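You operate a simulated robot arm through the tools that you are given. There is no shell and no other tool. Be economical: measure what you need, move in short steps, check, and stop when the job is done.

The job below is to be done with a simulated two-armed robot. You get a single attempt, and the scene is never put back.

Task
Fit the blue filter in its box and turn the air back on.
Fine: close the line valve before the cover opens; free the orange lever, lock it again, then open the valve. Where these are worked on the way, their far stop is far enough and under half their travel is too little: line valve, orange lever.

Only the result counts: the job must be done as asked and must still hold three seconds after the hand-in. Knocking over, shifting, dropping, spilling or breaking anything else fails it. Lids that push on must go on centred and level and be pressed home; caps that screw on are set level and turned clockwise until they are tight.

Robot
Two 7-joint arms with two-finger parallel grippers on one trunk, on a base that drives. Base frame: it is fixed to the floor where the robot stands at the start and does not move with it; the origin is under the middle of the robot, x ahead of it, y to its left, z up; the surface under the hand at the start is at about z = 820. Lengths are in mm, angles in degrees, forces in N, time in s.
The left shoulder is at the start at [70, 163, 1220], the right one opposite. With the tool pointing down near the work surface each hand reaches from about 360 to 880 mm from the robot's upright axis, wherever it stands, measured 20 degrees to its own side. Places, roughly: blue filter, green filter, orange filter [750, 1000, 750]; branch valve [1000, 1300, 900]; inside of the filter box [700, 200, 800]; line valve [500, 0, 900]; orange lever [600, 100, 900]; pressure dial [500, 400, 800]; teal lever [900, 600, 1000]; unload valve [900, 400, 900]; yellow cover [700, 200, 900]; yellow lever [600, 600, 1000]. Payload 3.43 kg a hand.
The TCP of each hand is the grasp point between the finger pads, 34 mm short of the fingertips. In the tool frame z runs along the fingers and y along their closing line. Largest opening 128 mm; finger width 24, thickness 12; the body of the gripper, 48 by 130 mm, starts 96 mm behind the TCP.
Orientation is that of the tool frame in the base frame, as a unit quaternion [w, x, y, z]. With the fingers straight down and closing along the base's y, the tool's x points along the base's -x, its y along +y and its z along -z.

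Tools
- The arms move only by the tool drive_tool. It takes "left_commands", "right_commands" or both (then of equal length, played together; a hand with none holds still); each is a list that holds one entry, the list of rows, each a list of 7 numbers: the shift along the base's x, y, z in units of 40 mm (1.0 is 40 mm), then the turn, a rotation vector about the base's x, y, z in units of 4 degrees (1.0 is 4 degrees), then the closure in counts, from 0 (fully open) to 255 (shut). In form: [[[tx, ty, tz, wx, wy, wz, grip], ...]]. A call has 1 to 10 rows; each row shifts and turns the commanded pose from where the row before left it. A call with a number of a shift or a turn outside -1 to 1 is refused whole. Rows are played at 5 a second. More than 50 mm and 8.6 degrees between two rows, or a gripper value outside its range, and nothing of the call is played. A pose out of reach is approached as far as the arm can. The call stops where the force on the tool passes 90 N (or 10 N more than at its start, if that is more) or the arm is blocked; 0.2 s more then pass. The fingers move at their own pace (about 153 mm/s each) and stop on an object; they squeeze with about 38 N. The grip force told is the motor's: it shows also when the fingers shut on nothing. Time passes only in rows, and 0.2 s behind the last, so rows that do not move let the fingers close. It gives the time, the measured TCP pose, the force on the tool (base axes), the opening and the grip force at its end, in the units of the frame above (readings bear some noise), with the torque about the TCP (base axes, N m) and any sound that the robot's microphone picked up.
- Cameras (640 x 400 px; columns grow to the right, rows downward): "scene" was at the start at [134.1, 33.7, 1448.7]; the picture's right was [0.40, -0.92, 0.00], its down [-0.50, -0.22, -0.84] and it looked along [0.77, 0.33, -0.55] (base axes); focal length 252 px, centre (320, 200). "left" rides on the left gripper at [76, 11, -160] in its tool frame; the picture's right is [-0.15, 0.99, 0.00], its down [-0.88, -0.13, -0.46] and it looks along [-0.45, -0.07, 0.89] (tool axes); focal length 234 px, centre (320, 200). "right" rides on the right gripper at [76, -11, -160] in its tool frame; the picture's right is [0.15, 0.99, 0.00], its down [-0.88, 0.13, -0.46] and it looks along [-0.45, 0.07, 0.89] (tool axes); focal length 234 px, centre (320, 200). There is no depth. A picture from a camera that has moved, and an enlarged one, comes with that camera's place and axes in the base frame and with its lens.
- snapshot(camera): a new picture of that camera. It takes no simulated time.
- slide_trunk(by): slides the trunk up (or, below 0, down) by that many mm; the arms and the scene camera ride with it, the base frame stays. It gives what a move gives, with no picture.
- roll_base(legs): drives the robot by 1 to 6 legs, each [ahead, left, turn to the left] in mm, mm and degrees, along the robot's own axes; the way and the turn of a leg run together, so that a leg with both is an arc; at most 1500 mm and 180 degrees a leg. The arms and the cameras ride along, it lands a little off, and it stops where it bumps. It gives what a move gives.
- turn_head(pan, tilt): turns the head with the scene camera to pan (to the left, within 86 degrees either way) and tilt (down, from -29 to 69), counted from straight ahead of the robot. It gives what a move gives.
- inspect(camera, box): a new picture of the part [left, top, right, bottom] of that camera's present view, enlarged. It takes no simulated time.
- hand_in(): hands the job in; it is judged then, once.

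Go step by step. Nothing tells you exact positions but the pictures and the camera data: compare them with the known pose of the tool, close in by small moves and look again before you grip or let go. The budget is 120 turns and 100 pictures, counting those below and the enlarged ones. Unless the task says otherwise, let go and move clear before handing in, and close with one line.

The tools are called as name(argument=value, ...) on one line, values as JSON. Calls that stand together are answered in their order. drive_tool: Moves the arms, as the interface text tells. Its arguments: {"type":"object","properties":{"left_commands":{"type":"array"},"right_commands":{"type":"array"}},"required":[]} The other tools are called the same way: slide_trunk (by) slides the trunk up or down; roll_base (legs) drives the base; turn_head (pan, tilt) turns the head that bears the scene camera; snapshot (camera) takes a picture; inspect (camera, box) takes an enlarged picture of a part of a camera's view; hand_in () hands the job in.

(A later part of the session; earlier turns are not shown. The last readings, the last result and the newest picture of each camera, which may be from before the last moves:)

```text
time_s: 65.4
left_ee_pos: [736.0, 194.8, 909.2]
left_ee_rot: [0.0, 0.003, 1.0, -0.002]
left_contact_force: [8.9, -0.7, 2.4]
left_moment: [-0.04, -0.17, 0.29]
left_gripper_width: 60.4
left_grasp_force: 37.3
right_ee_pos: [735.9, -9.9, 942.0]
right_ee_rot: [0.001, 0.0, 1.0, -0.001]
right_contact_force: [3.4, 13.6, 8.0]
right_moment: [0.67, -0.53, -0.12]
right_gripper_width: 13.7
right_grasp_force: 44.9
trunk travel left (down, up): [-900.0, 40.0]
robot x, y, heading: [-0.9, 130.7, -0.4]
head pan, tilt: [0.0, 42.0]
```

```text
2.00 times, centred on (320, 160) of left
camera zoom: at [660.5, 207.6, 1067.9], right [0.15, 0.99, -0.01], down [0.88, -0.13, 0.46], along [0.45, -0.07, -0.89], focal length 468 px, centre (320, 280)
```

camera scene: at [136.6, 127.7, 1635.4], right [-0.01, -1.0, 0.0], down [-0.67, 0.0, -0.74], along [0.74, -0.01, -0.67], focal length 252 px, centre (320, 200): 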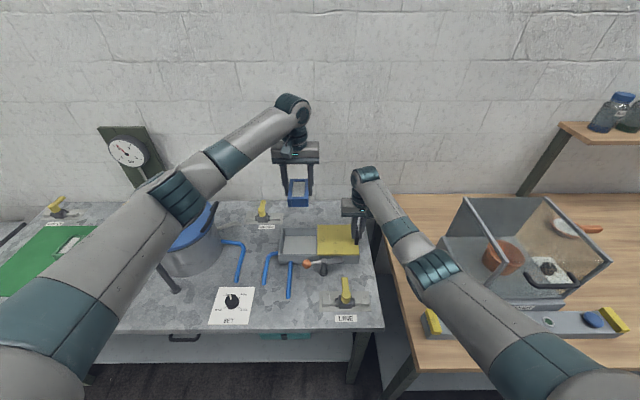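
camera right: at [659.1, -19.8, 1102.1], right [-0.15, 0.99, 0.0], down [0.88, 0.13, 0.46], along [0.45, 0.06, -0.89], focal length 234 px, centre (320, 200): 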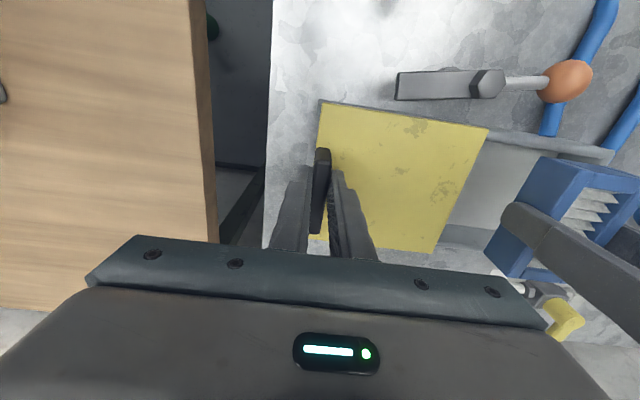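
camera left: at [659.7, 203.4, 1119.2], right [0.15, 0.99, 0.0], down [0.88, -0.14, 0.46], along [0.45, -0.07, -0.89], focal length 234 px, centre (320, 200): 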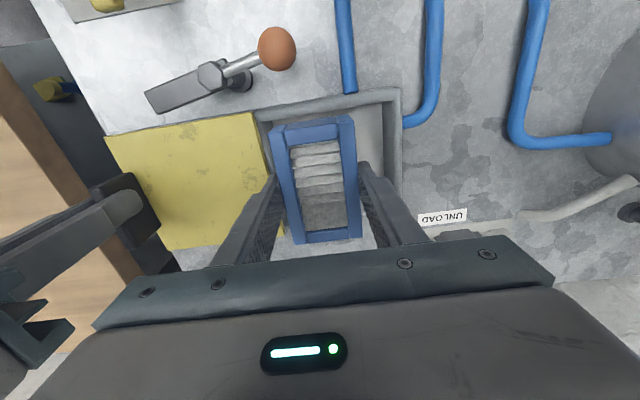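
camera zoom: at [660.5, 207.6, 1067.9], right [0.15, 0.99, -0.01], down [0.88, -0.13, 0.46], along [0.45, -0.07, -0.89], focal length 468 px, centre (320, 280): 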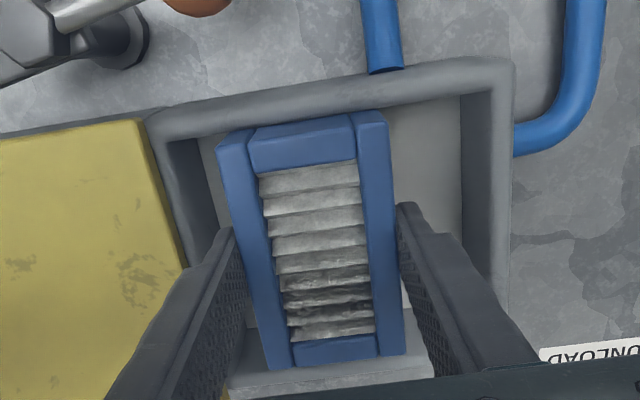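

There is a slight touch at the front rim and more room behind and to +y. I shift 6 mm back and 5 mm to +y, then look.

drive_tool(left_commands=[[[0.08, 0.06, 0.1, 0, 0, 0, 255], [0.08, 0.06, -0.1, 0, 0, 0, 255], [0, 0, -0.1, 0, 0, 0, 255]]])

inspect(camera="left", box=[200, 60, 440, 260])

```text
time_s: 66.2
left_ee_pos: [742.7, 200.1, 904.4]
left_ee_rot: [0.0, 0.004, 1.0, -0.003]
left_contact_force: [0.2, -0.2, -0.6]
left_moment: [0.0, -0.01, 0.0]
left_gripper_width: 60.5
left_grasp_force: 38.4
right_ee_pos: [736.1, -11.0, 943.2]
right_ee_rot: [0.0, 0.001, 1.0, -0.001]
right_contact_force: [5.5, 13.5, 7.5]
right_moment: [0.85, 0.41, -0.28]
right_gripper_width: 13.4
right_grasp_force: 44.8
trunk travel left (down, up): [-900.0, 40.0]
robot x, y, heading: [-3.5, 127.0, -0.5]
head pan, tilt: [0.0, 42.0]
```

```text
2.00 times, centred on (320, 160) of left
camera zoom: at [666.6, 212.8, 1063.9], right [0.15, 0.99, 0.0], down [0.88, -0.13, 0.46], along [0.45, -0.07, -0.89], focal length 468 px, centre (320, 280)
```

zoom: 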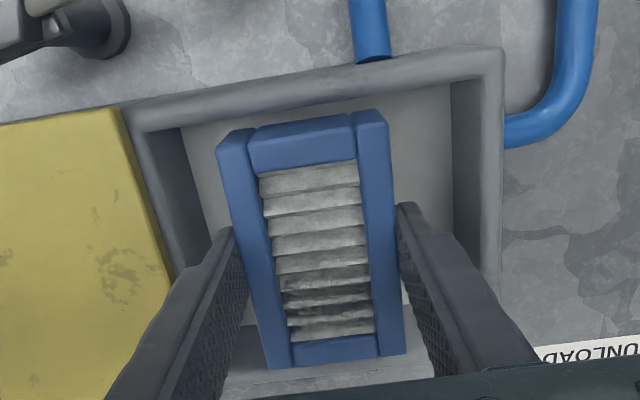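

No contact now and it's centred. I lower gently until the filter touches the floor.

drive_tool(left_commands=[[[0, 0, -0.1, 0, 0, 0, 255], [0, 0, -0.1, 0, 0, 0, 255], [0, 0, -0.1, 0, 0, 0, 255], [0, 0, 0, 0, 0, 0, 255]]])

```text
time_s: 67.2
left_ee_pos: [742.9, 200.3, 893.4]
left_ee_rot: [0.0, 0.003, 1.0, -0.002]
left_contact_force: [0.2, 0.2, -0.5]
left_moment: [-0.02, 0.03, 0.0]
left_gripper_width: 60.7
left_grasp_force: 37.8
right_ee_pos: [734.5, -9.8, 943.6]
right_ee_rot: [0.0, 0.0, 1.0, -0.002]
right_contact_force: [6.6, 12.7, 6.6]
right_moment: [0.56, -0.03, -0.05]
right_gripper_width: 13.7
right_grasp_force: 44.8
trunk travel left (down, up): [-900.0, 40.0]
robot x, y, heading: [1.8, 129.7, -0.6]
head pan, tilt: [0.0, 42.0]
```

drive_tool(left_commands=[[[0, 0, -0.1, 0, 0, 0, 255], [0, 0, -0.1, 0, 0, 0, 255], [0, 0, 0, 0, 0, 0, 255]]])

inspect(camera="left", box=[200, 60, 440, 260])

```text
time_s: 68.0
left_ee_pos: [742.2, 200.0, 885.7]
left_ee_rot: [0.0, 0.002, 1.0, -0.002]
left_contact_force: [1.2, 0.2, 0.2]
left_moment: [-0.03, -0.01, 0.02]
left_gripper_width: 60.7
left_grasp_force: 38.0
right_ee_pos: [735.9, -10.6, 943.3]
right_ee_rot: [0.001, 0.0, 1.0, -0.002]
right_contact_force: [7.0, 13.0, 6.7]
right_moment: [0.59, -0.41, -0.04]
right_gripper_width: 13.9
right_grasp_force: 44.6
trunk travel left (down, up): [-900.0, 40.0]
robot x, y, heading: [-0.6, 131.3, -0.5]
head pan, tilt: [0.0, 42.0]
```

```text
2.00 times, centred on (320, 160) of left
camera zoom: at [666.6, 212.8, 1044.2], right [0.15, 0.99, -0.01], down [0.88, -0.13, 0.46], along [0.45, -0.07, -0.89], focal length 468 px, centre (320, 280)
```

zoom: 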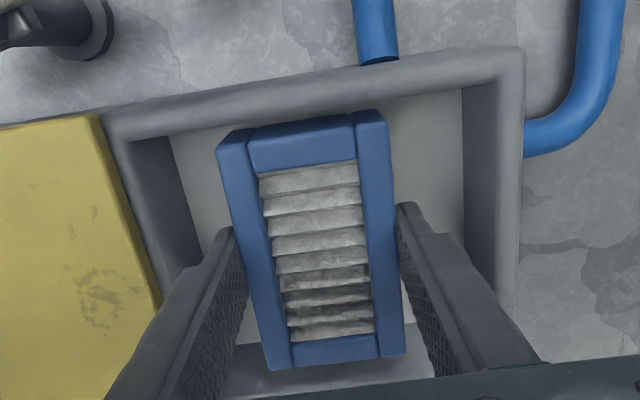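

No touch yet, so the floor is lower. I continue gently.

drive_tool(left_commands=[[[0, 0, -0.1, 0, 0, 0, 255], [0, 0, -0.1, 0, 0, 0, 255], [0, 0, -0.08, 0, 0, 0, 255], [0, 0, 0, 0, 0, 0, 255]]])

```text
time_s: 69.0
left_ee_pos: [742.3, 200.7, 873.3]
left_ee_rot: [0.0, 0.004, 1.0, -0.002]
left_contact_force: [0.0, -0.4, -0.5]
left_moment: [0.0, -0.01, -0.03]
left_gripper_width: 60.9
left_grasp_force: 37.8
right_ee_pos: [735.3, -11.2, 944.0]
right_ee_rot: [0.0, -0.001, 1.0, -0.002]
right_contact_force: [6.9, 13.6, 6.5]
right_moment: [0.56, -0.36, -0.09]
right_gripper_width: 13.6
right_grasp_force: 45.4
trunk travel left (down, up): [-900.0, 40.0]
robot x, y, heading: [-1.0, 130.0, -0.6]
head pan, tilt: [0.0, 42.0]
```

drive_tool(left_commands=[[[0, 0, -0.06, 0, 0, 0, 255], [0, 0, -0.06, 0, 0, 0, 255], [0, 0, 0, 0, 0, 0, 255]]])

inspect(camera="left", box=[200, 60, 440, 260])

inspect(camera="scene", box=[260, 210, 370, 280])

```text
time_s: 69.8
left_ee_pos: [743.5, 198.8, 871.0]
left_ee_rot: [0.002, 0.004, 1.0, -0.003]
left_contact_force: [-2.3, 0.5, 16.6]
left_moment: [0.41, -0.3, 0.03]
left_gripper_width: 60.6
left_grasp_force: 37.5
right_ee_pos: [734.8, -10.7, 942.9]
right_ee_rot: [0.0, 0.0, 1.0, -0.002]
right_contact_force: [14.5, 14.9, -0.2]
right_moment: [0.62, 0.54, -0.11]
right_gripper_width: 13.6
right_grasp_force: 45.5
trunk travel left (down, up): [-900.0, 40.0]
robot x, y, heading: [-2.5, 131.5, -0.7]
head pan, tilt: [0.0, 42.0]
```

```text
2.00 times, centred on (320, 160) of left
camera zoom: at [667.1, 212.5, 1029.9], right [0.15, 0.99, -0.01], down [0.88, -0.13, 0.46], along [0.45, -0.08, -0.89], focal length 468 px, centre (320, 280)
```

zoom: 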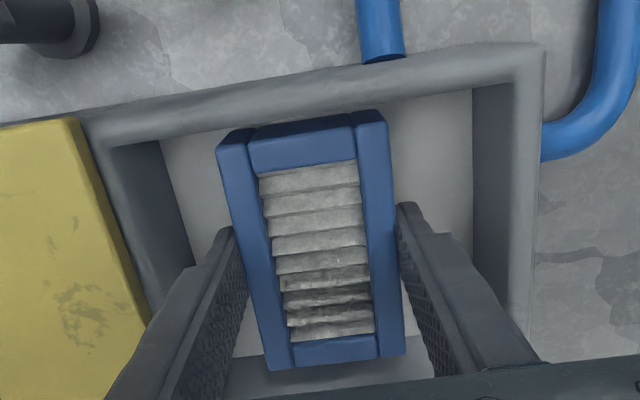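

```text
5.71 times, centred on (315, 245) of scene
camera zoom: at [136.3, 129.0, 1635.4], right [-0.01, -1.0, 0.0], down [-0.67, 0.0, -0.74], along [0.74, -0.01, -0.67], focal length 1441 px, centre (349, -57)
```

zoom: 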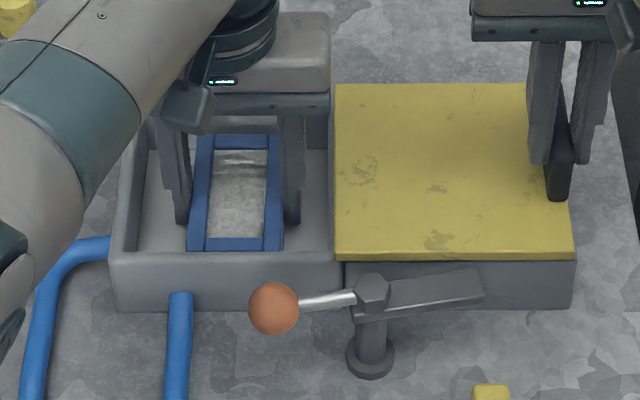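

The filter stands on the floor of the box. I open the fingers a little and lift straight out.

drive_tool(left_commands=[[[0, 0, 0.04, 0, 0, 0, 105], [0, 0, 0, 0, 0, 0, 105], [0, 0, 0.3, 0, 0, 0, 105], [0, 0, 0.5, 0, 0, 0, 105], [0, 0, 0.8, 0, 0, 0, 105], [0, 0, 1, 0, 0, 0, 105], [0, 0, 1, 0, 0, 0, 105], [0, 0, 1, 0, 0, 0, 105], [0, 0.3, 1, 0, 0, 0, 105]]])

inspect(camera="scene", box=[260, 210, 370, 280])

snapshot(camera="left")

```text
time_s: 71.8
left_ee_pos: [742.4, 213.4, 1092.3]
left_ee_rot: [-0.001, 0.004, 1.0, -0.002]
left_contact_force: [-0.3, -0.1, 0.0]
left_moment: [0.0, -0.01, -0.02]
left_gripper_width: 75.0
left_grasp_force: 0.0
right_ee_pos: [735.4, -10.5, 942.6]
right_ee_rot: [0.0, 0.0, 1.0, -0.003]
right_contact_force: [7.2, 9.5, 6.9]
right_moment: [0.95, -0.11, 0.12]
right_gripper_width: 13.7
right_grasp_force: 45.4
trunk travel left (down, up): [-900.0, 40.0]
robot x, y, heading: [-1.8, 128.6, 0.1]
head pan, tilt: [0.0, 42.0]
```

```text
5.71 times, centred on (315, 245) of scene
camera zoom: at [136.6, 130.8, 1635.2], right [-0.01, -1.0, 0.0], down [-0.67, 0.0, -0.74], along [0.74, -0.01, -0.67], focal length 1441 px, centre (349, -57)
```

zoom: 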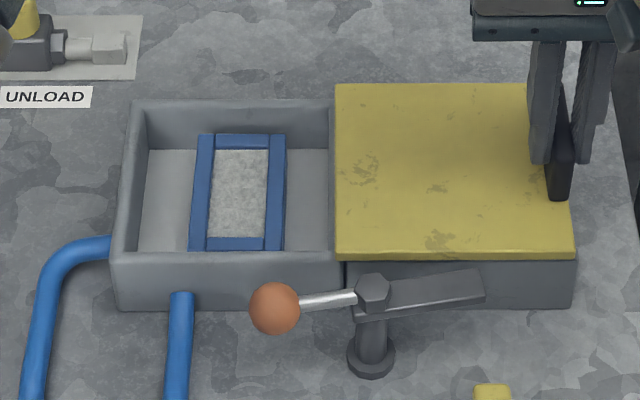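

```text
29 pictures are left
camera left: at [666.6, 225.6, 1253.1], right [0.15, 0.99, -0.01], down [0.88, -0.13, 0.46], along [0.45, -0.08, -0.89], focal length 234 px, centre (320, 200)
```

left: 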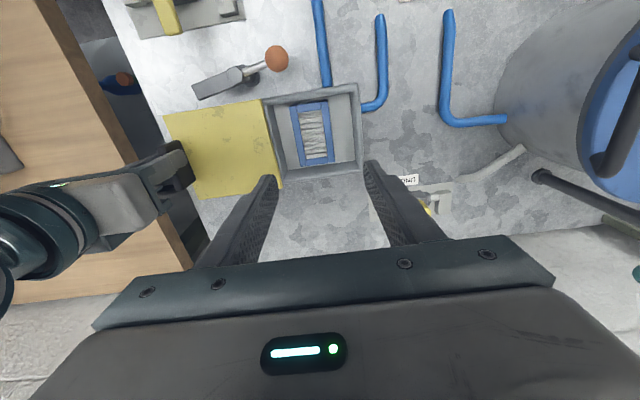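

The blue filter sits in the box, well inside the walls. I back the left hand off and slide the cover shut with the right hand.

drive_tool(left_commands=[[[-0.5, 0.5, 0.6, 0, 0, 0, 255], [-0.6, 0.6, 0.6, 0, 0, 0, 255], [-0.6, 0.6, 0.6, 0, 0, 0, 255], [-0.6, 0.6, 0.6, 0, 0, 0, 255], [0, 0, 0, 0, 0, 0, 255], [0, 0, 0, 0, 0, 0, 255], [0, 0, 0, 0, 0, 0, 255], [0, 0, 0, 0, 0, 0, 255], [0, 0, 0, 0, 0, 0, 255]]], right_commands=[[[0, 0.2, 0, 0, 0, 0, 255], [0, 0.4, 0, 0, 0, 0, 255], [0, 0.45, 0, 0, 0, 0, 255], [0, 0.5, 0, 0, 0, 0, 255], [0, 0.5, 0, 0, 0, 0, 255], [0, 0.5, 0, 0, 0, 0, 255], [0, 0.5, 0, 0, 0, 0, 255], [0, 0.4, 0, 0, 0, 0, 255], [0, 0.22, 0, 0, 0, 0, 255]]])

snapshot(camera="scene")

```text
time_s: 73.8
left_ee_pos: [650.4, 303.1, 1191.5]
left_ee_rot: [0.0, 0.004, 1.0, -0.002]
left_contact_force: [0.3, 0.8, -1.1]
left_moment: [0.02, -0.04, 0.0]
left_gripper_width: 0.0
left_grasp_force: 33.0
right_ee_pos: [735.7, 134.4, 943.8]
right_ee_rot: [0.0, 0.0, 1.0, -0.001]
right_contact_force: [8.3, 0.8, 11.6]
right_moment: [0.32, -0.13, 0.09]
right_gripper_width: 13.8
right_grasp_force: 44.8
trunk travel left (down, up): [-900.0, 40.0]
robot x, y, heading: [-0.1, 128.0, -0.5]
head pan, tilt: [0.0, 42.0]
```

```text
28 pictures are left
camera scene: at [135.8, 127.2, 1635.4], right [-0.01, -1.0, 0.0], down [-0.67, 0.01, -0.74], along [0.74, -0.01, -0.67], focal length 252 px, centre (320, 200)
```

scene: 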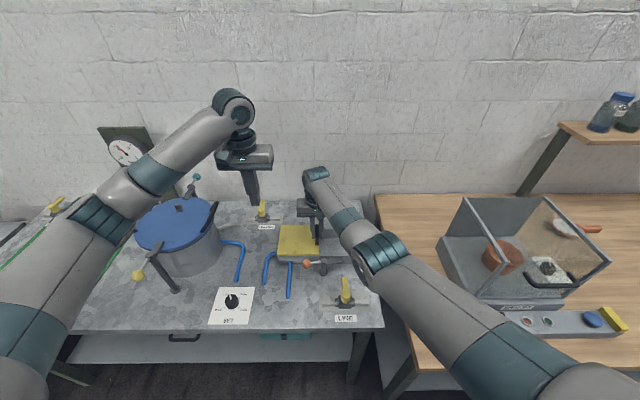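

The cover is shut. I release the handle, lift the right hand and bring it beside the lever's blade (end near (643, 44)), which I will push towards +x to lock.

drive_tool(right_commands=[[[0, 0, 0, 0, 0, 0, 130], [0, 0, 0, 0, 0, 0, 130], [0, 0, 0.9, 0, 0, 0, 130], [0, 0, 0.9, 0, 0, 0, 130], [-0.8, -0.5, 0, 0, 0, 0, 255], [-0.8, -0.5, 0, 0, 0, 0, 255], [-0.8, -0.5, 0, 0, 0, 0, 255], [-0.8, -0.4, 0, 0, 0, 0, 255]]])

snapshot(camera="right")

snapshot(camera="scene")

```text
time_s: 75.6
left_ee_pos: [649.6, 301.6, 1192.4]
left_ee_rot: [0.0, 0.004, 1.0, -0.001]
left_contact_force: [-0.6, -0.2, 0.3]
left_moment: [-0.03, -0.02, 0.01]
left_gripper_width: 0.0
left_grasp_force: 33.0
right_ee_pos: [606.1, 58.9, 1015.2]
right_ee_rot: [-0.001, 0.0, 1.0, -0.001]
right_contact_force: [-0.3, 0.5, -0.4]
right_moment: [0.02, -0.02, -0.01]
right_gripper_width: 0.3
right_grasp_force: 33.2
trunk travel left (down, up): [-900.0, 40.0]
robot x, y, heading: [1.3, 128.4, -0.3]
head pan, tilt: [0.0, 42.0]
```

```text
27 pictures are left
camera right: at [530.1, 48.6, 1174.2], right [-0.15, 0.99, 0.0], down [0.88, 0.13, 0.45], along [0.45, 0.07, -0.89], focal length 234 px, centre (320, 200)
```

right: 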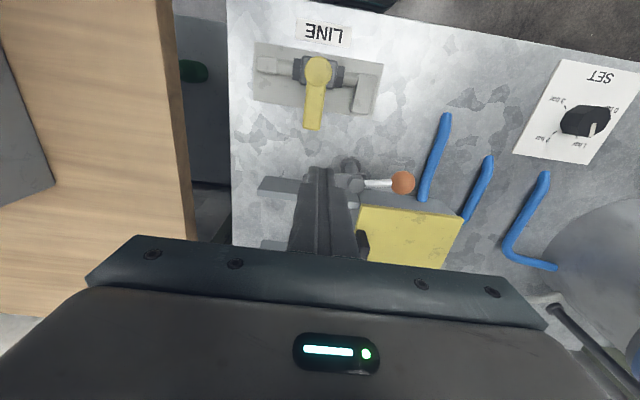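

```text
26 pictures are left
camera scene: at [134.9, 125.9, 1635.4], right [-0.01, -1.0, 0.0], down [-0.67, 0.01, -0.74], along [0.74, -0.01, -0.67], focal length 252 px, centre (320, 200)
```

scene: 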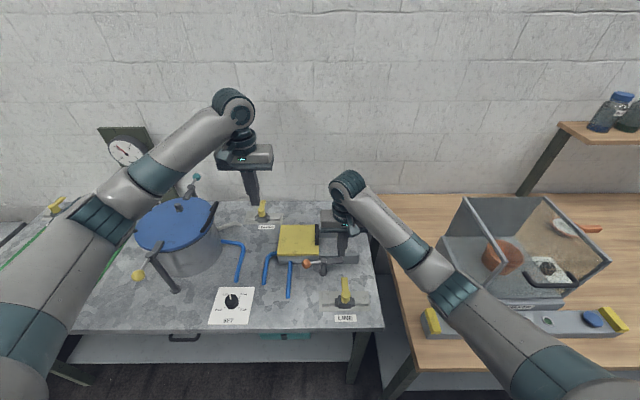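

The finger is beside the blade and clear of the valve handle. I descend and check the height.

drive_tool(right_commands=[[[0, 0, -0.8, 0, 0, 0, 255], [0, 0, -0.8, 0, 0, 0, 255], [0, 0, -0.65, 0, 0, 0, 255]]])

inspect(camera="scene", box=[290, 215, 380, 295])

inspect(camera="right", box=[220, 60, 460, 260])

```text
time_s: 76.4
left_ee_pos: [650.4, 302.3, 1190.8]
left_ee_rot: [0.0, 0.004, 1.0, -0.002]
left_contact_force: [-0.5, -0.1, -0.3]
left_moment: [-0.02, -0.02, 0.0]
left_gripper_width: 0.2
left_grasp_force: 33.4
right_ee_pos: [606.6, 59.4, 924.0]
right_ee_rot: [0.0, 0.0, 1.0, 0.0]
right_contact_force: [-0.3, -0.4, 0.0]
right_moment: [-0.01, -0.01, 0.0]
right_gripper_width: 0.0
right_grasp_force: 33.3
trunk travel left (down, up): [-900.0, 40.0]
robot x, y, heading: [4.7, 132.5, -0.5]
head pan, tilt: [0.0, 42.0]
```

```text
5.00 times, centred on (335, 255) of scene
camera zoom: at [136.6, 127.4, 1635.3], right [-0.01, -1.0, 0.0], down [-0.67, 0.01, -0.74], along [0.74, -0.01, -0.67], focal length 1261 px, centre (245, -75)
```

zoom: 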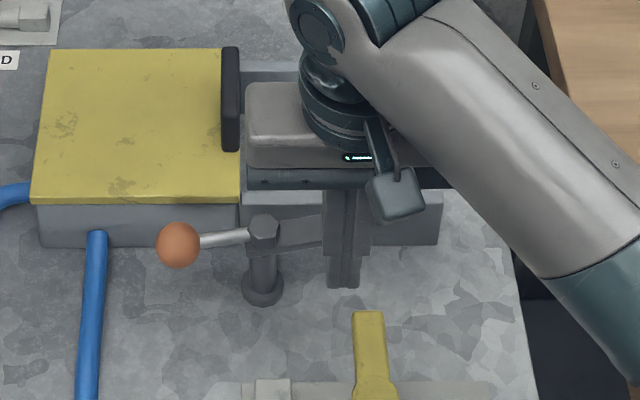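

```text
2.00 times, centred on (340, 160) of right
camera zoom: at [530.8, 50.0, 1082.8], right [-0.15, 0.99, 0.0], down [0.88, 0.13, 0.46], along [0.45, 0.06, -0.89], focal length 468 px, centre (280, 280)
```

zoom: 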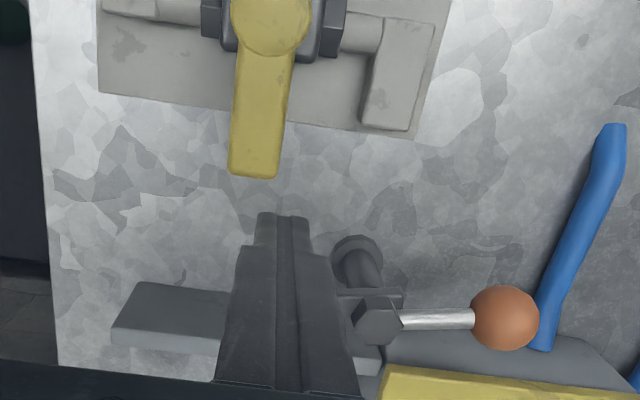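

The finger stands in front of the blade. I push along its arc towards +x.

drive_tool(right_commands=[[[0.32, 0.05, 0, 0, 0, 0, 255], [0.34, -0.08, 0, 0, 0, 0, 255], [0.35, 0, 0, 0, 0, 0, 255], [0.34, 0.1, 0, 0, 0, 0, 255], [0.3, 0.18, 0, 0, 0, 0, 255]]])

inspect(camera="scene", box=[290, 215, 380, 295])

inspect(camera="right", box=[220, 60, 460, 260])

```text
time_s: 77.6
left_ee_pos: [651.2, 302.7, 1190.1]
left_ee_rot: [-0.001, 0.003, 1.0, -0.002]
left_contact_force: [-0.1, 0.7, 0.2]
left_moment: [-0.01, -0.02, 0.0]
left_gripper_width: 0.0
left_grasp_force: 33.0
right_ee_pos: [674.3, 70.1, 924.4]
right_ee_rot: [-0.001, 0.001, 1.0, -0.001]
right_contact_force: [0.6, 0.2, -0.4]
right_moment: [0.02, 0.01, 0.0]
right_gripper_width: 0.1
right_grasp_force: 33.0
trunk travel left (down, up): [-900.0, 40.0]
robot x, y, heading: [-3.4, 127.2, -0.3]
head pan, tilt: [0.0, 42.0]
```

```text
5.00 times, centred on (335, 255) of scene
camera zoom: at [136.9, 127.5, 1635.2], right [-0.01, -1.0, 0.0], down [-0.67, 0.01, -0.74], along [0.74, -0.01, -0.67], focal length 1261 px, centre (245, -75)
```

zoom: 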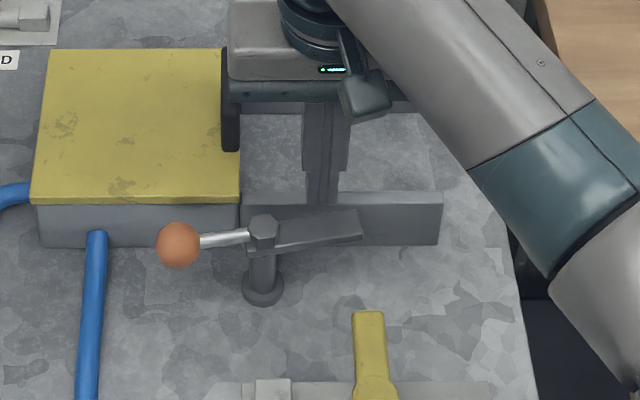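

```text
2.00 times, centred on (340, 160) of right
camera zoom: at [597.8, 60.6, 1083.2], right [-0.15, 0.99, 0.0], down [0.88, 0.13, 0.45], along [0.45, 0.06, -0.89], focal length 468 px, centre (280, 280)
```

zoom: 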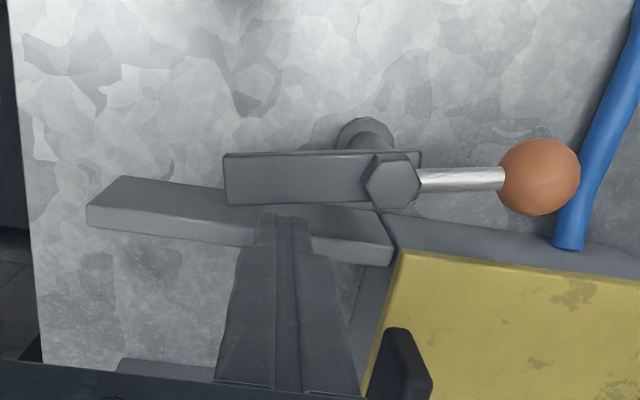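

The fingertip passed above the blade, whose top is only at about z = 880. I go back and come again with the tip near 870.

drive_tool(right_commands=[[[0, 0, 0.4, 0, 0, 0, 255], [-0.85, -0.14, 0, 0, 0, 0, 255], [-0.85, -0.14, 0, 0, 0, 0, 255], [0, 0, -0.45, 0, 0, 0, 255], [0, 0, -0.45, 0, 0, 0, 255]]])

drive_tool(right_commands=[[[0.32, 0.05, 0, 0, 0, 0, 255], [0.34, -0.08, 0, 0, 0, 0, 255], [0.35, 0, 0, 0, 0, 0, 255]]])

inspect(camera="right", box=[220, 60, 460, 260])

```text
time_s: 78.8
left_ee_pos: [651.0, 302.3, 1191.7]
left_ee_rot: [0.0, 0.003, 1.0, -0.001]
left_contact_force: [0.4, -0.3, 0.6]
left_moment: [0.02, 0.0, -0.01]
left_gripper_width: 0.0
left_grasp_force: 32.9
right_ee_pos: [604.9, 57.8, 904.6]
right_ee_rot: [0.0, 0.0, 1.0, -0.001]
right_contact_force: [0.2, -0.8, -0.3]
right_moment: [0.02, 0.01, -0.01]
right_gripper_width: 0.0
right_grasp_force: 33.4
trunk travel left (down, up): [-900.0, 40.0]
robot x, y, heading: [0.7, 131.2, -0.5]
head pan, tilt: [0.0, 42.0]
```

```text
time_s: 79.6
left_ee_pos: [652.0, 302.4, 1192.0]
left_ee_rot: [0.0, 0.004, 1.0, -0.002]
left_contact_force: [-0.8, 0.3, -0.4]
left_moment: [0.0, 0.01, 0.02]
left_gripper_width: 0.0
left_grasp_force: 32.5
right_ee_pos: [645.2, 57.3, 905.0]
right_ee_rot: [-0.001, 0.0, 1.0, -0.001]
right_contact_force: [0.1, 0.0, 0.5]
right_moment: [-0.01, -0.03, -0.01]
right_gripper_width: 0.0
right_grasp_force: 32.8
trunk travel left (down, up): [-900.0, 40.0]
robot x, y, heading: [3.3, 129.7, -0.2]
head pan, tilt: [0.0, 42.0]
```

```text
2.00 times, centred on (340, 160) of right
camera zoom: at [569.6, 46.7, 1063.8], right [-0.15, 0.99, 0.0], down [0.88, 0.13, 0.45], along [0.45, 0.06, -0.89], focal length 468 px, centre (280, 280)
```

zoom: 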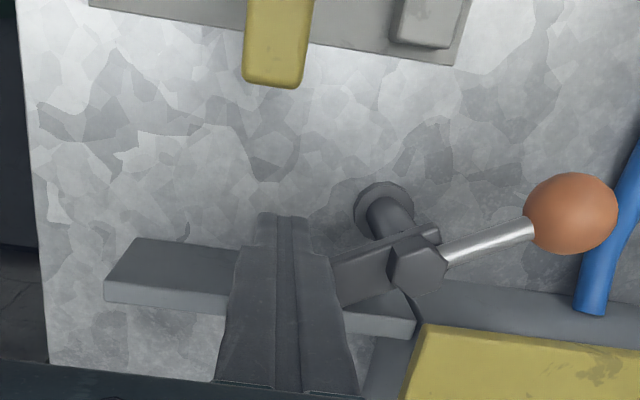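

Now the blade turns with the finger. I continue the arc.

drive_tool(right_commands=[[[0.36, 0.1, 0, 0, 0, 0, 255], [0.3, 0.18, 0, 0, 0, 0, 255], [0.25, 0.25, 0, 0, 0, 0, 255], [0.12, 0.2, 0, 0, 0, 0, 255]]])

inspect(camera="right", box=[220, 60, 460, 260])

inspect(camera="scene", box=[290, 215, 380, 295])

```text
time_s: 80.5
left_ee_pos: [643.6, 297.5, 1196.2]
left_ee_rot: [0.002, 0.007, 1.0, -0.003]
left_contact_force: [0.6, -0.8, -0.6]
left_moment: [-0.02, 0.08, -0.02]
left_gripper_width: 0.2
left_grasp_force: 33.0
right_ee_pos: [666.6, 67.6, 902.8]
right_ee_rot: [-0.02, 0.007, 1.0, -0.014]
right_contact_force: [-47.0, -20.4, 46.4]
right_moment: [-0.58, 1.53, -0.2]
right_gripper_width: 0.0
right_grasp_force: 33.3
trunk travel left (down, up): [-900.0, 40.0]
robot x, y, heading: [-1.8, 129.0, -0.8]
head pan, tilt: [0.0, 42.0]
stopped in row 4 (right hand): the force on the tool passed its limit at 96 N (the readings are from after the stop); the commanded pose is now the measured one
```

```text
2.00 times, centred on (340, 160) of right
camera zoom: at [597.5, 62.0, 1065.6], right [-0.13, 0.99, -0.02], down [0.9, 0.13, 0.42], along [0.41, 0.04, -0.91], focal length 468 px, centre (280, 280)
```

zoom: 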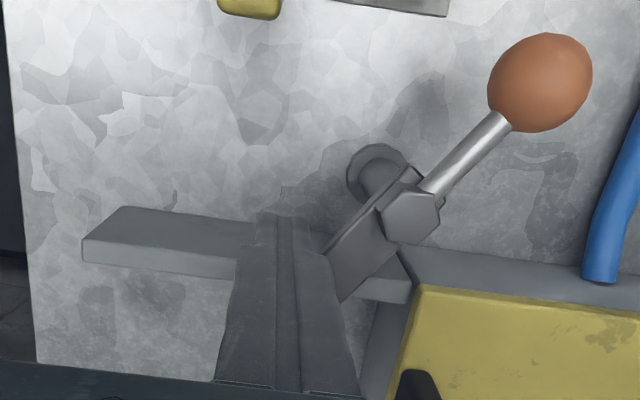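

```text
5.00 times, centred on (335, 255) of scene
camera zoom: at [126.3, 125.5, 1636.9], right [-0.02, -1.0, 0.0], down [-0.67, 0.01, -0.75], along [0.75, -0.01, -0.67], focal length 1261 px, centre (245, -75)
```

zoom: 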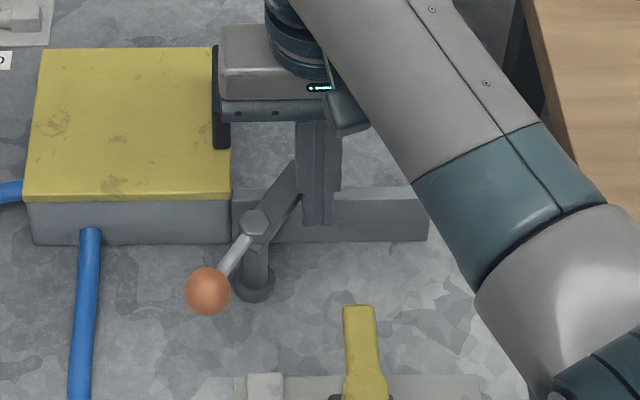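

The finger stopped on the rail's side, with the lever about half-way back. I finish by pushing the ball from its box side.

drive_tool(right_commands=[[[-0.3, -0.2, 0, 0, 0, 0, 255], [0, 0, 0.8, 0.4, -0.55, 0.2, 255], [0, 0, 0.8, 0, 0, 0, 255], [0, 0, 0.8, 0, 0, 0, 255], [-0.28, 0.98, 0, 0, 0, 0, 255], [-0.28, 0.98, 0, 0, 0, 0, 255], [-0.28, 0.98, 0, 0, 0, 0, 255]]])

snapshot(camera="right")

```text
time_s: 82.1
left_ee_pos: [651.0, 297.5, 1191.5]
left_ee_rot: [0.0, 0.006, 1.0, -0.003]
left_contact_force: [-0.4, -0.8, -0.6]
left_moment: [-0.04, -0.05, -0.03]
left_gripper_width: 0.1
left_grasp_force: 33.2
right_ee_pos: [628.6, 180.2, 994.5]
right_ee_rot: [0.002, -0.001, 1.0, 0.002]
right_contact_force: [-0.2, -0.4, 0.3]
right_moment: [-0.03, -0.04, 0.03]
right_gripper_width: 0.2
right_grasp_force: 33.1
trunk travel left (down, up): [-900.0, 40.0]
robot x, y, heading: [-0.4, 125.7, -0.7]
head pan, tilt: [0.0, 42.0]
```

```text
18 pictures are left
camera right: at [552.2, 169.4, 1153.0], right [-0.15, 0.99, 0.0], down [0.88, 0.13, 0.46], along [0.45, 0.07, -0.89], focal length 234 px, centre (320, 200)
```

right: 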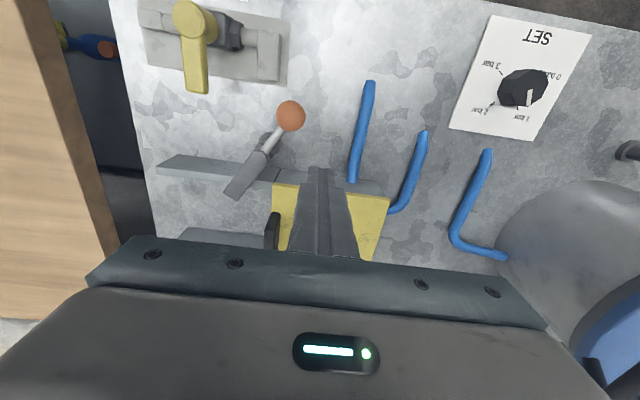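

The ball is at (590, 144). I lower the finger between it and the box and push it back to its locked place.

drive_tool(right_commands=[[[-0.16, 0, -0.6, 0, 0, 0, 255], [0, 0, -0.7, 0, 0, 0, 255], [0, 0, -0.7, 0, 0, 0, 255], [-0.22, -0.28, 0, 0, 0, 0, 255], [-0.21, -0.13, 0, 0, 0, 0, 255], [-0.17, -0.13, 0, 0, 0, 0, 255], [-0.14, -0.14, 0, 0, 0, 0, 255], [-0.13, -0.17, 0, 0, 0, 0, 255], [-0.1, -0.18, 0, 0, 0, 0, 255], [0, -0.12, 0, 0, 0, 0, 255]]])

snapshot(camera="right")

```text
time_s: 84.3
left_ee_pos: [651.1, 301.9, 1190.1]
left_ee_rot: [-0.001, 0.006, 1.0, -0.003]
left_contact_force: [-0.5, 1.0, 0.8]
left_moment: [0.01, -0.02, 0.0]
left_gripper_width: 0.3
left_grasp_force: 33.3
right_ee_pos: [590.1, 138.0, 918.5]
right_ee_rot: [0.007, -0.004, 1.0, 0.003]
right_contact_force: [15.9, 17.0, 5.8]
right_moment: [0.43, -0.35, 0.05]
right_gripper_width: 0.0
right_grasp_force: 32.7
trunk travel left (down, up): [-900.0, 40.0]
robot x, y, heading: [0.9, 126.5, -0.4]
head pan, tilt: [0.0, 42.0]
```

```text
17 pictures are left
camera right: at [510.4, 125.8, 1076.2], right [-0.15, 0.99, 0.0], down [0.87, 0.13, 0.47], along [0.46, 0.07, -0.88], focal length 234 px, centre (320, 200)
```

right: 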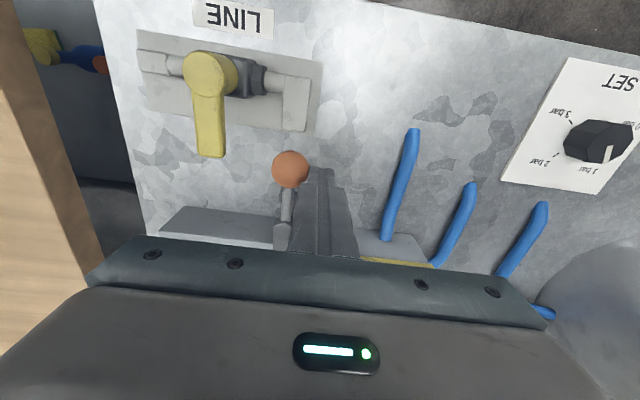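

The lever is almost in line again. I push on to its stop.

drive_tool(right_commands=[[[0, -0.12, 0, 0, 0, 0, 255], [0, -0.15, 0, 0, 0, 0, 255], [0, -0.15, 0, 0, 0, 0, 255], [0, 0, 0, 0, 0, 0, 255]]])

drive_tool(right_commands=[[[0.1, 0.5, 0, 0, 0, 0, 255], [0, 0, 0.8, 0, 0, 0, 255], [0, 0, 0.8, 0, 0, 0, 255], [0, 0, 0.6, 0, 0, 0, 255], [0, -0.5, 0.5, 0, 0, 0, 255]]])

inspect(camera="scene", box=[270, 210, 380, 290])

```text
time_s: 85.3
left_ee_pos: [650.9, 307.7, 1188.1]
left_ee_rot: [-0.001, 0.005, 1.0, -0.005]
left_contact_force: [-0.2, 0.6, -0.1]
left_moment: [0.04, -0.01, 0.02]
left_gripper_width: 0.1
left_grasp_force: 33.5
right_ee_pos: [586.2, 134.2, 918.0]
right_ee_rot: [0.008, -0.007, 1.0, 0.01]
right_contact_force: [27.7, 67.1, 17.9]
right_moment: [1.6, -0.69, -0.02]
right_gripper_width: 0.3
right_grasp_force: 32.9
trunk travel left (down, up): [-900.0, 40.0]
robot x, y, heading: [-4.3, 129.9, -0.7]
head pan, tilt: [0.0, 42.0]
```

```text
time_s: 85.9
left_ee_pos: [649.4, 304.4, 1189.4]
left_ee_rot: [0.001, 0.004, 1.0, -0.004]
left_contact_force: [0.4, 0.0, 0.1]
left_moment: [0.07, -0.04, -0.01]
left_gripper_width: 0.0
left_grasp_force: 32.7
right_ee_pos: [589.5, 137.2, 916.5]
right_ee_rot: [0.005, -0.007, 1.0, 0.003]
right_contact_force: [3.6, 42.9, -23.4]
right_moment: [1.29, -0.28, -0.26]
right_gripper_width: 0.0
right_grasp_force: 32.7
trunk travel left (down, up): [-900.0, 40.0]
robot x, y, heading: [-3.4, 127.0, -0.5]
head pan, tilt: [0.0, 42.0]
stopped in row 2 (right hand): the force on the tool passed its limit at 98 N (the readings are from after the stop); the commanded pose is now the measured one
```

```text
5.00 times, centred on (325, 250) of scene
camera zoom: at [135.3, 131.0, 1634.5], right [-0.01, -1.0, 0.0], down [-0.67, 0.0, -0.74], along [0.74, -0.01, -0.67], focal length 1261 px, centre (295, -50)
```

zoom: 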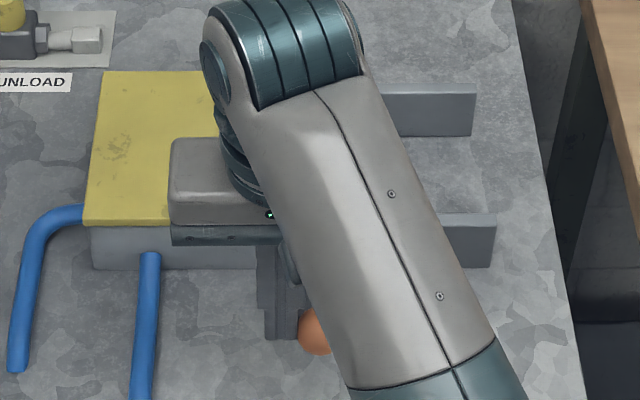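

The finger still leaned on the ball while lifting. I back off farther to +y first, then lift.

drive_tool(right_commands=[[[0.05, 0.4, 0, 0, 0, 0, 255], [0.05, 0.5, 0, 0, 0, 0, 255], [0, 0, 0, 0, 0, 0, 255]]])

drive_tool(right_commands=[[[0, 0, 0.6, -0.3, 0, 0, 255], [0, 0, 0.8, 0, 0.1, -0.1, 255], [0, 0, 0.8, 0, 0, 0, 255], [0, -0.9, 0.3, 0, 0, 0, 255], [0, -0.9, 0, 0, 0, 0, 255], [0, -0.9, 0, 0, 0, 0, 255], [0, -0.9, 0, 0, 0, 0, 255]]])

snapshot(camera="right")

```text
time_s: 86.7
left_ee_pos: [643.8, 306.7, 1193.7]
left_ee_rot: [0.003, 0.004, 1.0, -0.004]
left_contact_force: [-0.3, -0.5, 0.0]
left_moment: [-0.03, -0.03, -0.01]
left_gripper_width: 0.0
left_grasp_force: 32.7
right_ee_pos: [592.6, 136.9, 908.6]
right_ee_rot: [0.003, 0.006, 1.0, -0.02]
right_contact_force: [-22.0, 46.5, 25.8]
right_moment: [0.51, 0.6, -0.65]
right_gripper_width: 0.0
right_grasp_force: 32.9
trunk travel left (down, up): [-900.0, 40.0]
robot x, y, heading: [-1.2, 131.4, -1.0]
head pan, tilt: [0.0, 42.0]
```

```text
time_s: 87.1
left_ee_pos: [649.5, 310.4, 1188.8]
left_ee_rot: [0.001, 0.002, 1.0, -0.004]
left_contact_force: [-0.1, 0.3, 0.1]
left_moment: [0.02, -0.06, 0.0]
left_gripper_width: 0.0
left_grasp_force: 33.0
right_ee_pos: [594.2, 137.0, 907.9]
right_ee_rot: [-0.008, 0.002, 1.0, -0.027]
right_contact_force: [10.9, 46.4, -48.5]
right_moment: [1.37, -0.73, -0.39]
right_gripper_width: 0.0
right_grasp_force: 32.7
trunk travel left (down, up): [-900.0, 40.0]
robot x, y, heading: [-5.8, 129.9, -0.0]
head pan, tilt: [0.0, 42.0]
stopped in row 1 (right hand): the force on the tool passed its limit at 102 N (the readings are from after the stop); the commanded pose is now the measured one
```

```text
15 pictures are left
camera right: at [520.3, 136.3, 1068.4], right [-0.14, 0.99, -0.05], down [0.89, 0.15, 0.43], along [0.44, 0.02, -0.9], focal length 234 px, centre (320, 200)
```

right: 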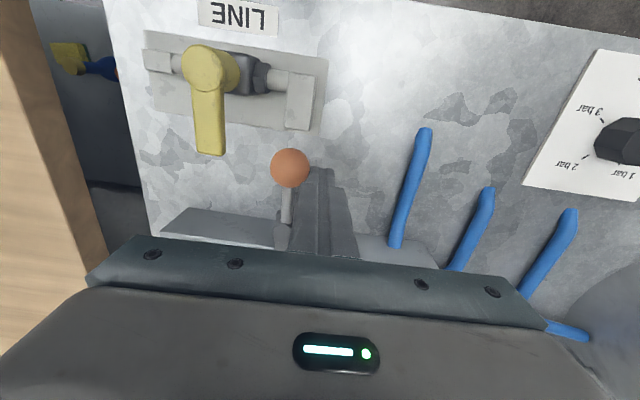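

The hand is held by something other than the ball. I check the whole scene.

snapshot(camera="scene")

snapshot(camera="left")

```text
14 pictures are left
camera scene: at [136.4, 133.7, 1634.0], right [0.0, -1.0, 0.0], down [-0.67, 0.0, -0.74], along [0.74, -0.01, -0.67], focal length 252 px, centre (320, 200)
```

scene: 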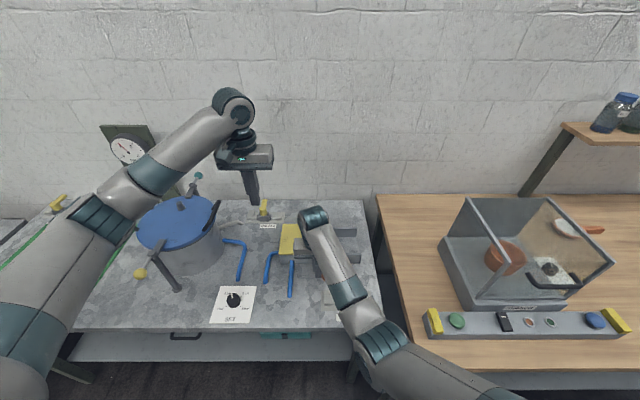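

```text
13 pictures are left
camera left: at [573.8, 322.5, 1348.0], right [0.15, 0.99, -0.01], down [0.88, -0.13, 0.46], along [0.45, -0.07, -0.89], focal length 234 px, centre (320, 200)
```

left: 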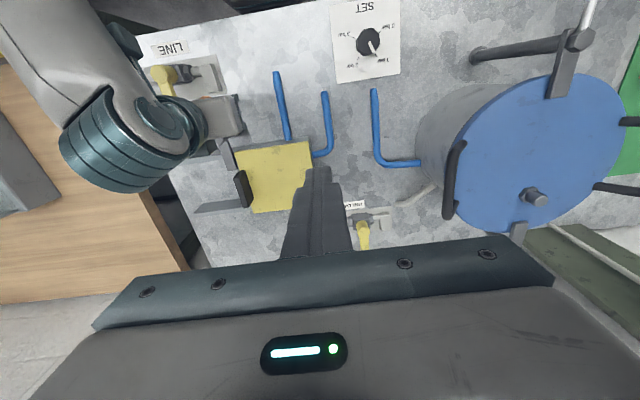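

Nothing visible blocks the arm, so I back out along the path it came by, towards +x and +y in small steps.

drive_tool(right_commands=[[[0.15, 0.15, 0, 0, 0, 0, 255], [0.2, 0.2, 0, 0.2, 0, 0, 255], [0.2, 0.2, 0, 0.2, 0, 0, 255], [0.2, 0.2, 0, 0, 0, 0, 255]]])

```text
time_s: 88.1
left_ee_pos: [646.0, 301.7, 1193.5]
left_ee_rot: [0.002, 0.004, 1.0, -0.002]
left_contact_force: [-0.5, -0.5, 0.4]
left_moment: [-0.04, -0.08, -0.02]
left_gripper_width: 0.2
left_grasp_force: 33.1
right_ee_pos: [622.8, 139.9, 907.7]
right_ee_rot: [-0.005, 0.013, 1.0, -0.027]
right_contact_force: [-0.7, 0.3, 0.9]
right_moment: [-0.08, -0.04, -0.02]
right_gripper_width: 0.2
right_grasp_force: 32.8
trunk travel left (down, up): [-900.0, 40.0]
robot x, y, heading: [-4.8, 129.0, -0.3]
head pan, tilt: [0.0, 42.0]
```

The finger is free of the ball now. I lift straight up.

drive_tool(right_commands=[[[0, 0, 0.5, 0, 0, 0, 255], [0, 0, 0.8, 0, 0, 0, 255], [0, 0, 0.9, 0, 0, 0, 255], [0, 0, 0.9, 0, 0, 0, 255]]])

inspect(camera="right", box=[120, 0, 440, 240])

```text
time_s: 89.3
left_ee_pos: [647.4, 304.0, 1192.8]
left_ee_rot: [0.001, 0.003, 1.0, -0.002]
left_contact_force: [0.0, 0.7, 0.6]
left_moment: [-0.01, -0.02, -0.02]
left_gripper_width: 0.0
left_grasp_force: 32.4
right_ee_pos: [657.6, 97.1, 996.2]
right_ee_rot: [-0.006, 0.037, 0.998, -0.054]
right_contact_force: [0.2, 0.9, 0.7]
right_moment: [-0.03, -0.03, 0.03]
right_gripper_width: 0.0
right_grasp_force: 33.2
right hand out of reach, approached as far as the arm can: row 3, 4
trunk travel left (down, up): [-900.0, 40.0]
robot x, y, heading: [-2.3, 129.6, -0.2]
head pan, tilt: [0.0, 42.0]
stopped in row 4 (right hand): the arm was blocked; the commanded pose is now the measured one
```

```text
1.67 times, centred on (280, 120) of right
camera zoom: at [583.5, 110.4, 1155.5], right [-0.07, 0.99, -0.11], down [0.9, 0.11, 0.43], along [0.44, -0.06, -0.9], focal length 390 px, centre (387, 333)
```

zoom: 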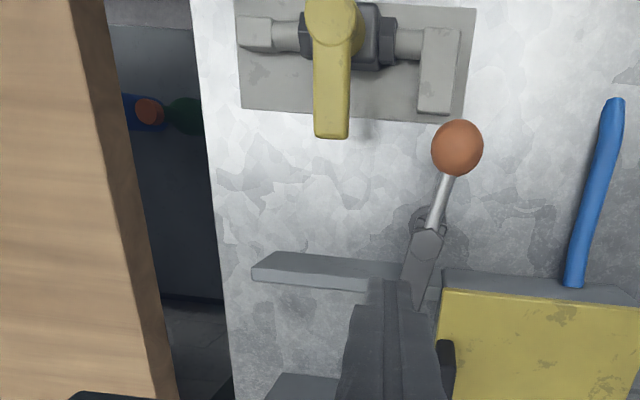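

That was the right arm's reach limit, and the lever slipped back a few degrees. I park the right arm and use the left arm for the rest.

drive_tool(right_commands=[[[-0.1, -0.8, 0.5, 0.2, -0.02, 0.13, 255], [-0.2, -0.8, 0.7, 0.2, -0.02, 0.13, 255], [-0.3, -0.8, 0.75, 0.2, -0.02, 0.13, 255], [-0.4, -0.8, 0.75, 0.2, -0.02, 0.13, 255], [-0.4, -0.8, 0.75, 0.2, -0.02, 0.13, 255], [-0.4, -0.8, 0.75, 0.2, -0.02, 0.13, 255], [-0.4, -0.8, 0.75, 0.2, -0.02, 0.13, 255], [-0.4, -0.8, 0.75, 0.2, -0.02, 0.13, 255]]])

drive_tool(left_commands=[[[-0.3, -0.85, -0.8, 0, 0, 0, 255], [-0.3, -0.85, -0.8, 0, 0, 0, 255], [-0.3, -0.85, -0.8, 0, 0, 0, 255], [-0.3, -0.6, -0.8, 0, 0, 0, 255], [-0.1, 0, -0.8, 0, 0, 0, 255], [0, 0, -0.7, 0, 0, 0, 255]]])

snapshot(camera="left")

```text
time_s: 91.1
left_ee_pos: [649.2, 301.6, 1190.9]
left_ee_rot: [0.001, 0.003, 1.0, -0.002]
left_contact_force: [-0.2, 0.6, -1.4]
left_moment: [0.02, 0.01, -0.02]
left_gripper_width: 0.0
left_grasp_force: 32.9
right_ee_pos: [650.2, -187.4, 1137.9]
right_ee_rot: [-0.002, -0.003, 1.0, 0.005]
right_contact_force: [0.2, -0.6, -0.9]
right_moment: [-0.02, -0.02, 0.02]
right_gripper_width: 0.0
right_grasp_force: 33.5
right hand out of reach, approached as far as the arm can: row 1, 2, 3, 4, 5, 6, 7, 8
trunk travel left (down, up): [-900.0, 40.0]
robot x, y, heading: [-2.7, 129.8, -0.5]
head pan, tilt: [0.0, 42.0]
```

```text
time_s: 92.5
left_ee_pos: [595.5, 175.2, 1002.3]
left_ee_rot: [0.0, 0.005, 1.0, -0.002]
left_contact_force: [-0.4, -0.6, -0.1]
left_moment: [0.01, 0.0, 0.02]
left_gripper_width: 0.1
left_grasp_force: 33.1
right_ee_pos: [651.5, -188.9, 1138.4]
right_ee_rot: [-0.002, -0.002, 1.0, 0.002]
right_contact_force: [0.1, 0.6, 0.4]
right_moment: [0.0, -0.03, -0.02]
right_gripper_width: 0.1
right_grasp_force: 33.2
trunk travel left (down, up): [-900.0, 40.0]
robot x, y, heading: [0.1, 129.9, -0.4]
head pan, tilt: [0.0, 42.0]
```

```text
11 pictures are left
camera left: at [519.8, 187.4, 1162.2], right [0.15, 0.99, 0.0], down [0.88, -0.14, 0.46], along [0.45, -0.07, -0.89], focal length 234 px, centre (320, 200)
```

left: 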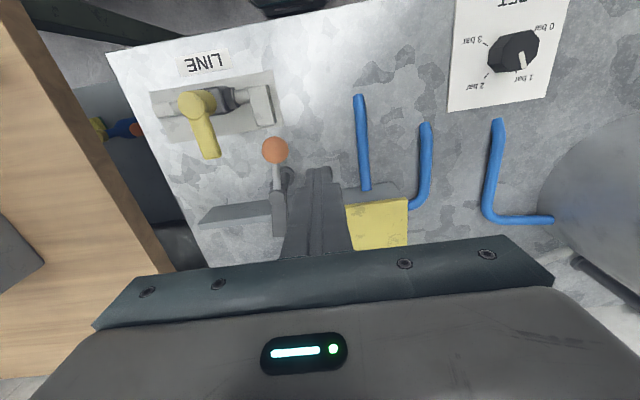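

The ball is at about (583, 124), some 10° short of locked. I lower the left finger on its +y side, while raising the right hand a bit.

drive_tool(left_commands=[[[-0.15, 0, -0.7, 0, 0, 0, 255], [-0.1, 0, -0.7, 0, 0, 0, 255], [0, 0, -0.75, 0, 0, 0, 255], [0, -0.25, 0, 0, 0, 0, 255], [0, -0.25, 0, 0, 0, 0, 255], [0, -0.25, 0, 0, 0, 0, 255], [0, -0.2, 0, 0, 0, 0, 255], [0, 0, 0, 0, 0, 0, 255]]], right_commands=[[[0, 0, 0.7, 0, 0, 0, 255], [0, 0, 0.7, 0, 0, 0, 255], [0, 0, 0.7, 0, 0, 0, 255], [0, 0, 0.7, 0, 0, 0, 255], [0, 0, 0.7, 0, 0, 0, 255], [0, 0, 0.7, 0, 0, 0, 255], [0, 0, 0, 0, 0, 0, 255], [0, 0, 0, 0, 0, 0, 255]]])

```text
time_s: 94.3
left_ee_pos: [584.9, 138.7, 917.2]
left_ee_rot: [0.001, 0.003, 1.0, -0.002]
left_contact_force: [-1.1, 1.0, -0.1]
left_moment: [0.01, 0.04, 0.01]
left_gripper_width: 0.0
left_grasp_force: 32.6
right_ee_pos: [666.9, -206.6, 1301.7]
right_ee_rot: [-0.002, -0.001, 1.0, 0.002]
right_contact_force: [0.0, 0.0, -0.1]
right_moment: [0.01, 0.01, -0.03]
right_gripper_width: 0.0
right_grasp_force: 32.6
right hand out of reach, approached as far as the arm can: row 1, 2, 3, 4
trunk travel left (down, up): [-900.0, 40.0]
robot x, y, heading: [-1.5, 128.3, -0.5]
head pan, tilt: [0.0, 42.0]
```

drive_tool(left_commands=[[[0, -0.1, 0, 0, 0, 0, 255], [0, -0.1, 0, 0, 0, 0, 255], [0, -0.1, 0, 0, 0, 0, 255], [0, 0, 0, 0, 0, 0, 255]]])

inspect(camera="left", box=[150, 60, 410, 250])

```text
time_s: 95.3
left_ee_pos: [586.0, 135.1, 916.4]
left_ee_rot: [0.001, 0.001, 1.0, 0.0]
left_contact_force: [-2.7, 44.5, 7.4]
left_moment: [1.07, 0.05, -0.16]
left_gripper_width: 0.0
left_grasp_force: 32.3
right_ee_pos: [666.9, -200.0, 1303.8]
right_ee_rot: [-0.002, -0.002, 1.0, 0.0]
right_contact_force: [0.6, 0.2, 0.1]
right_moment: [-0.01, 0.0, -0.02]
right_gripper_width: 0.0
right_grasp_force: 32.9
trunk travel left (down, up): [-900.0, 40.0]
robot x, y, heading: [-1.3, 131.1, -0.4]
head pan, tilt: [0.0, 42.0]
```

```text
2.11 times, centred on (280, 155) of left
camera zoom: at [510.1, 147.5, 1076.4], right [0.15, 0.99, 0.0], down [0.88, -0.13, 0.46], along [0.45, -0.07, -0.89], focal length 493 px, centre (404, 295)
```

zoom: 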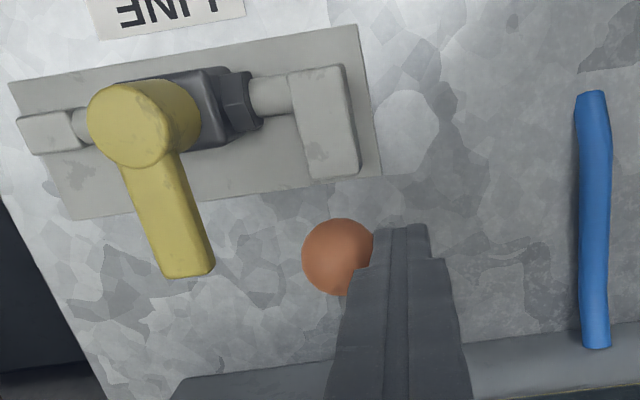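

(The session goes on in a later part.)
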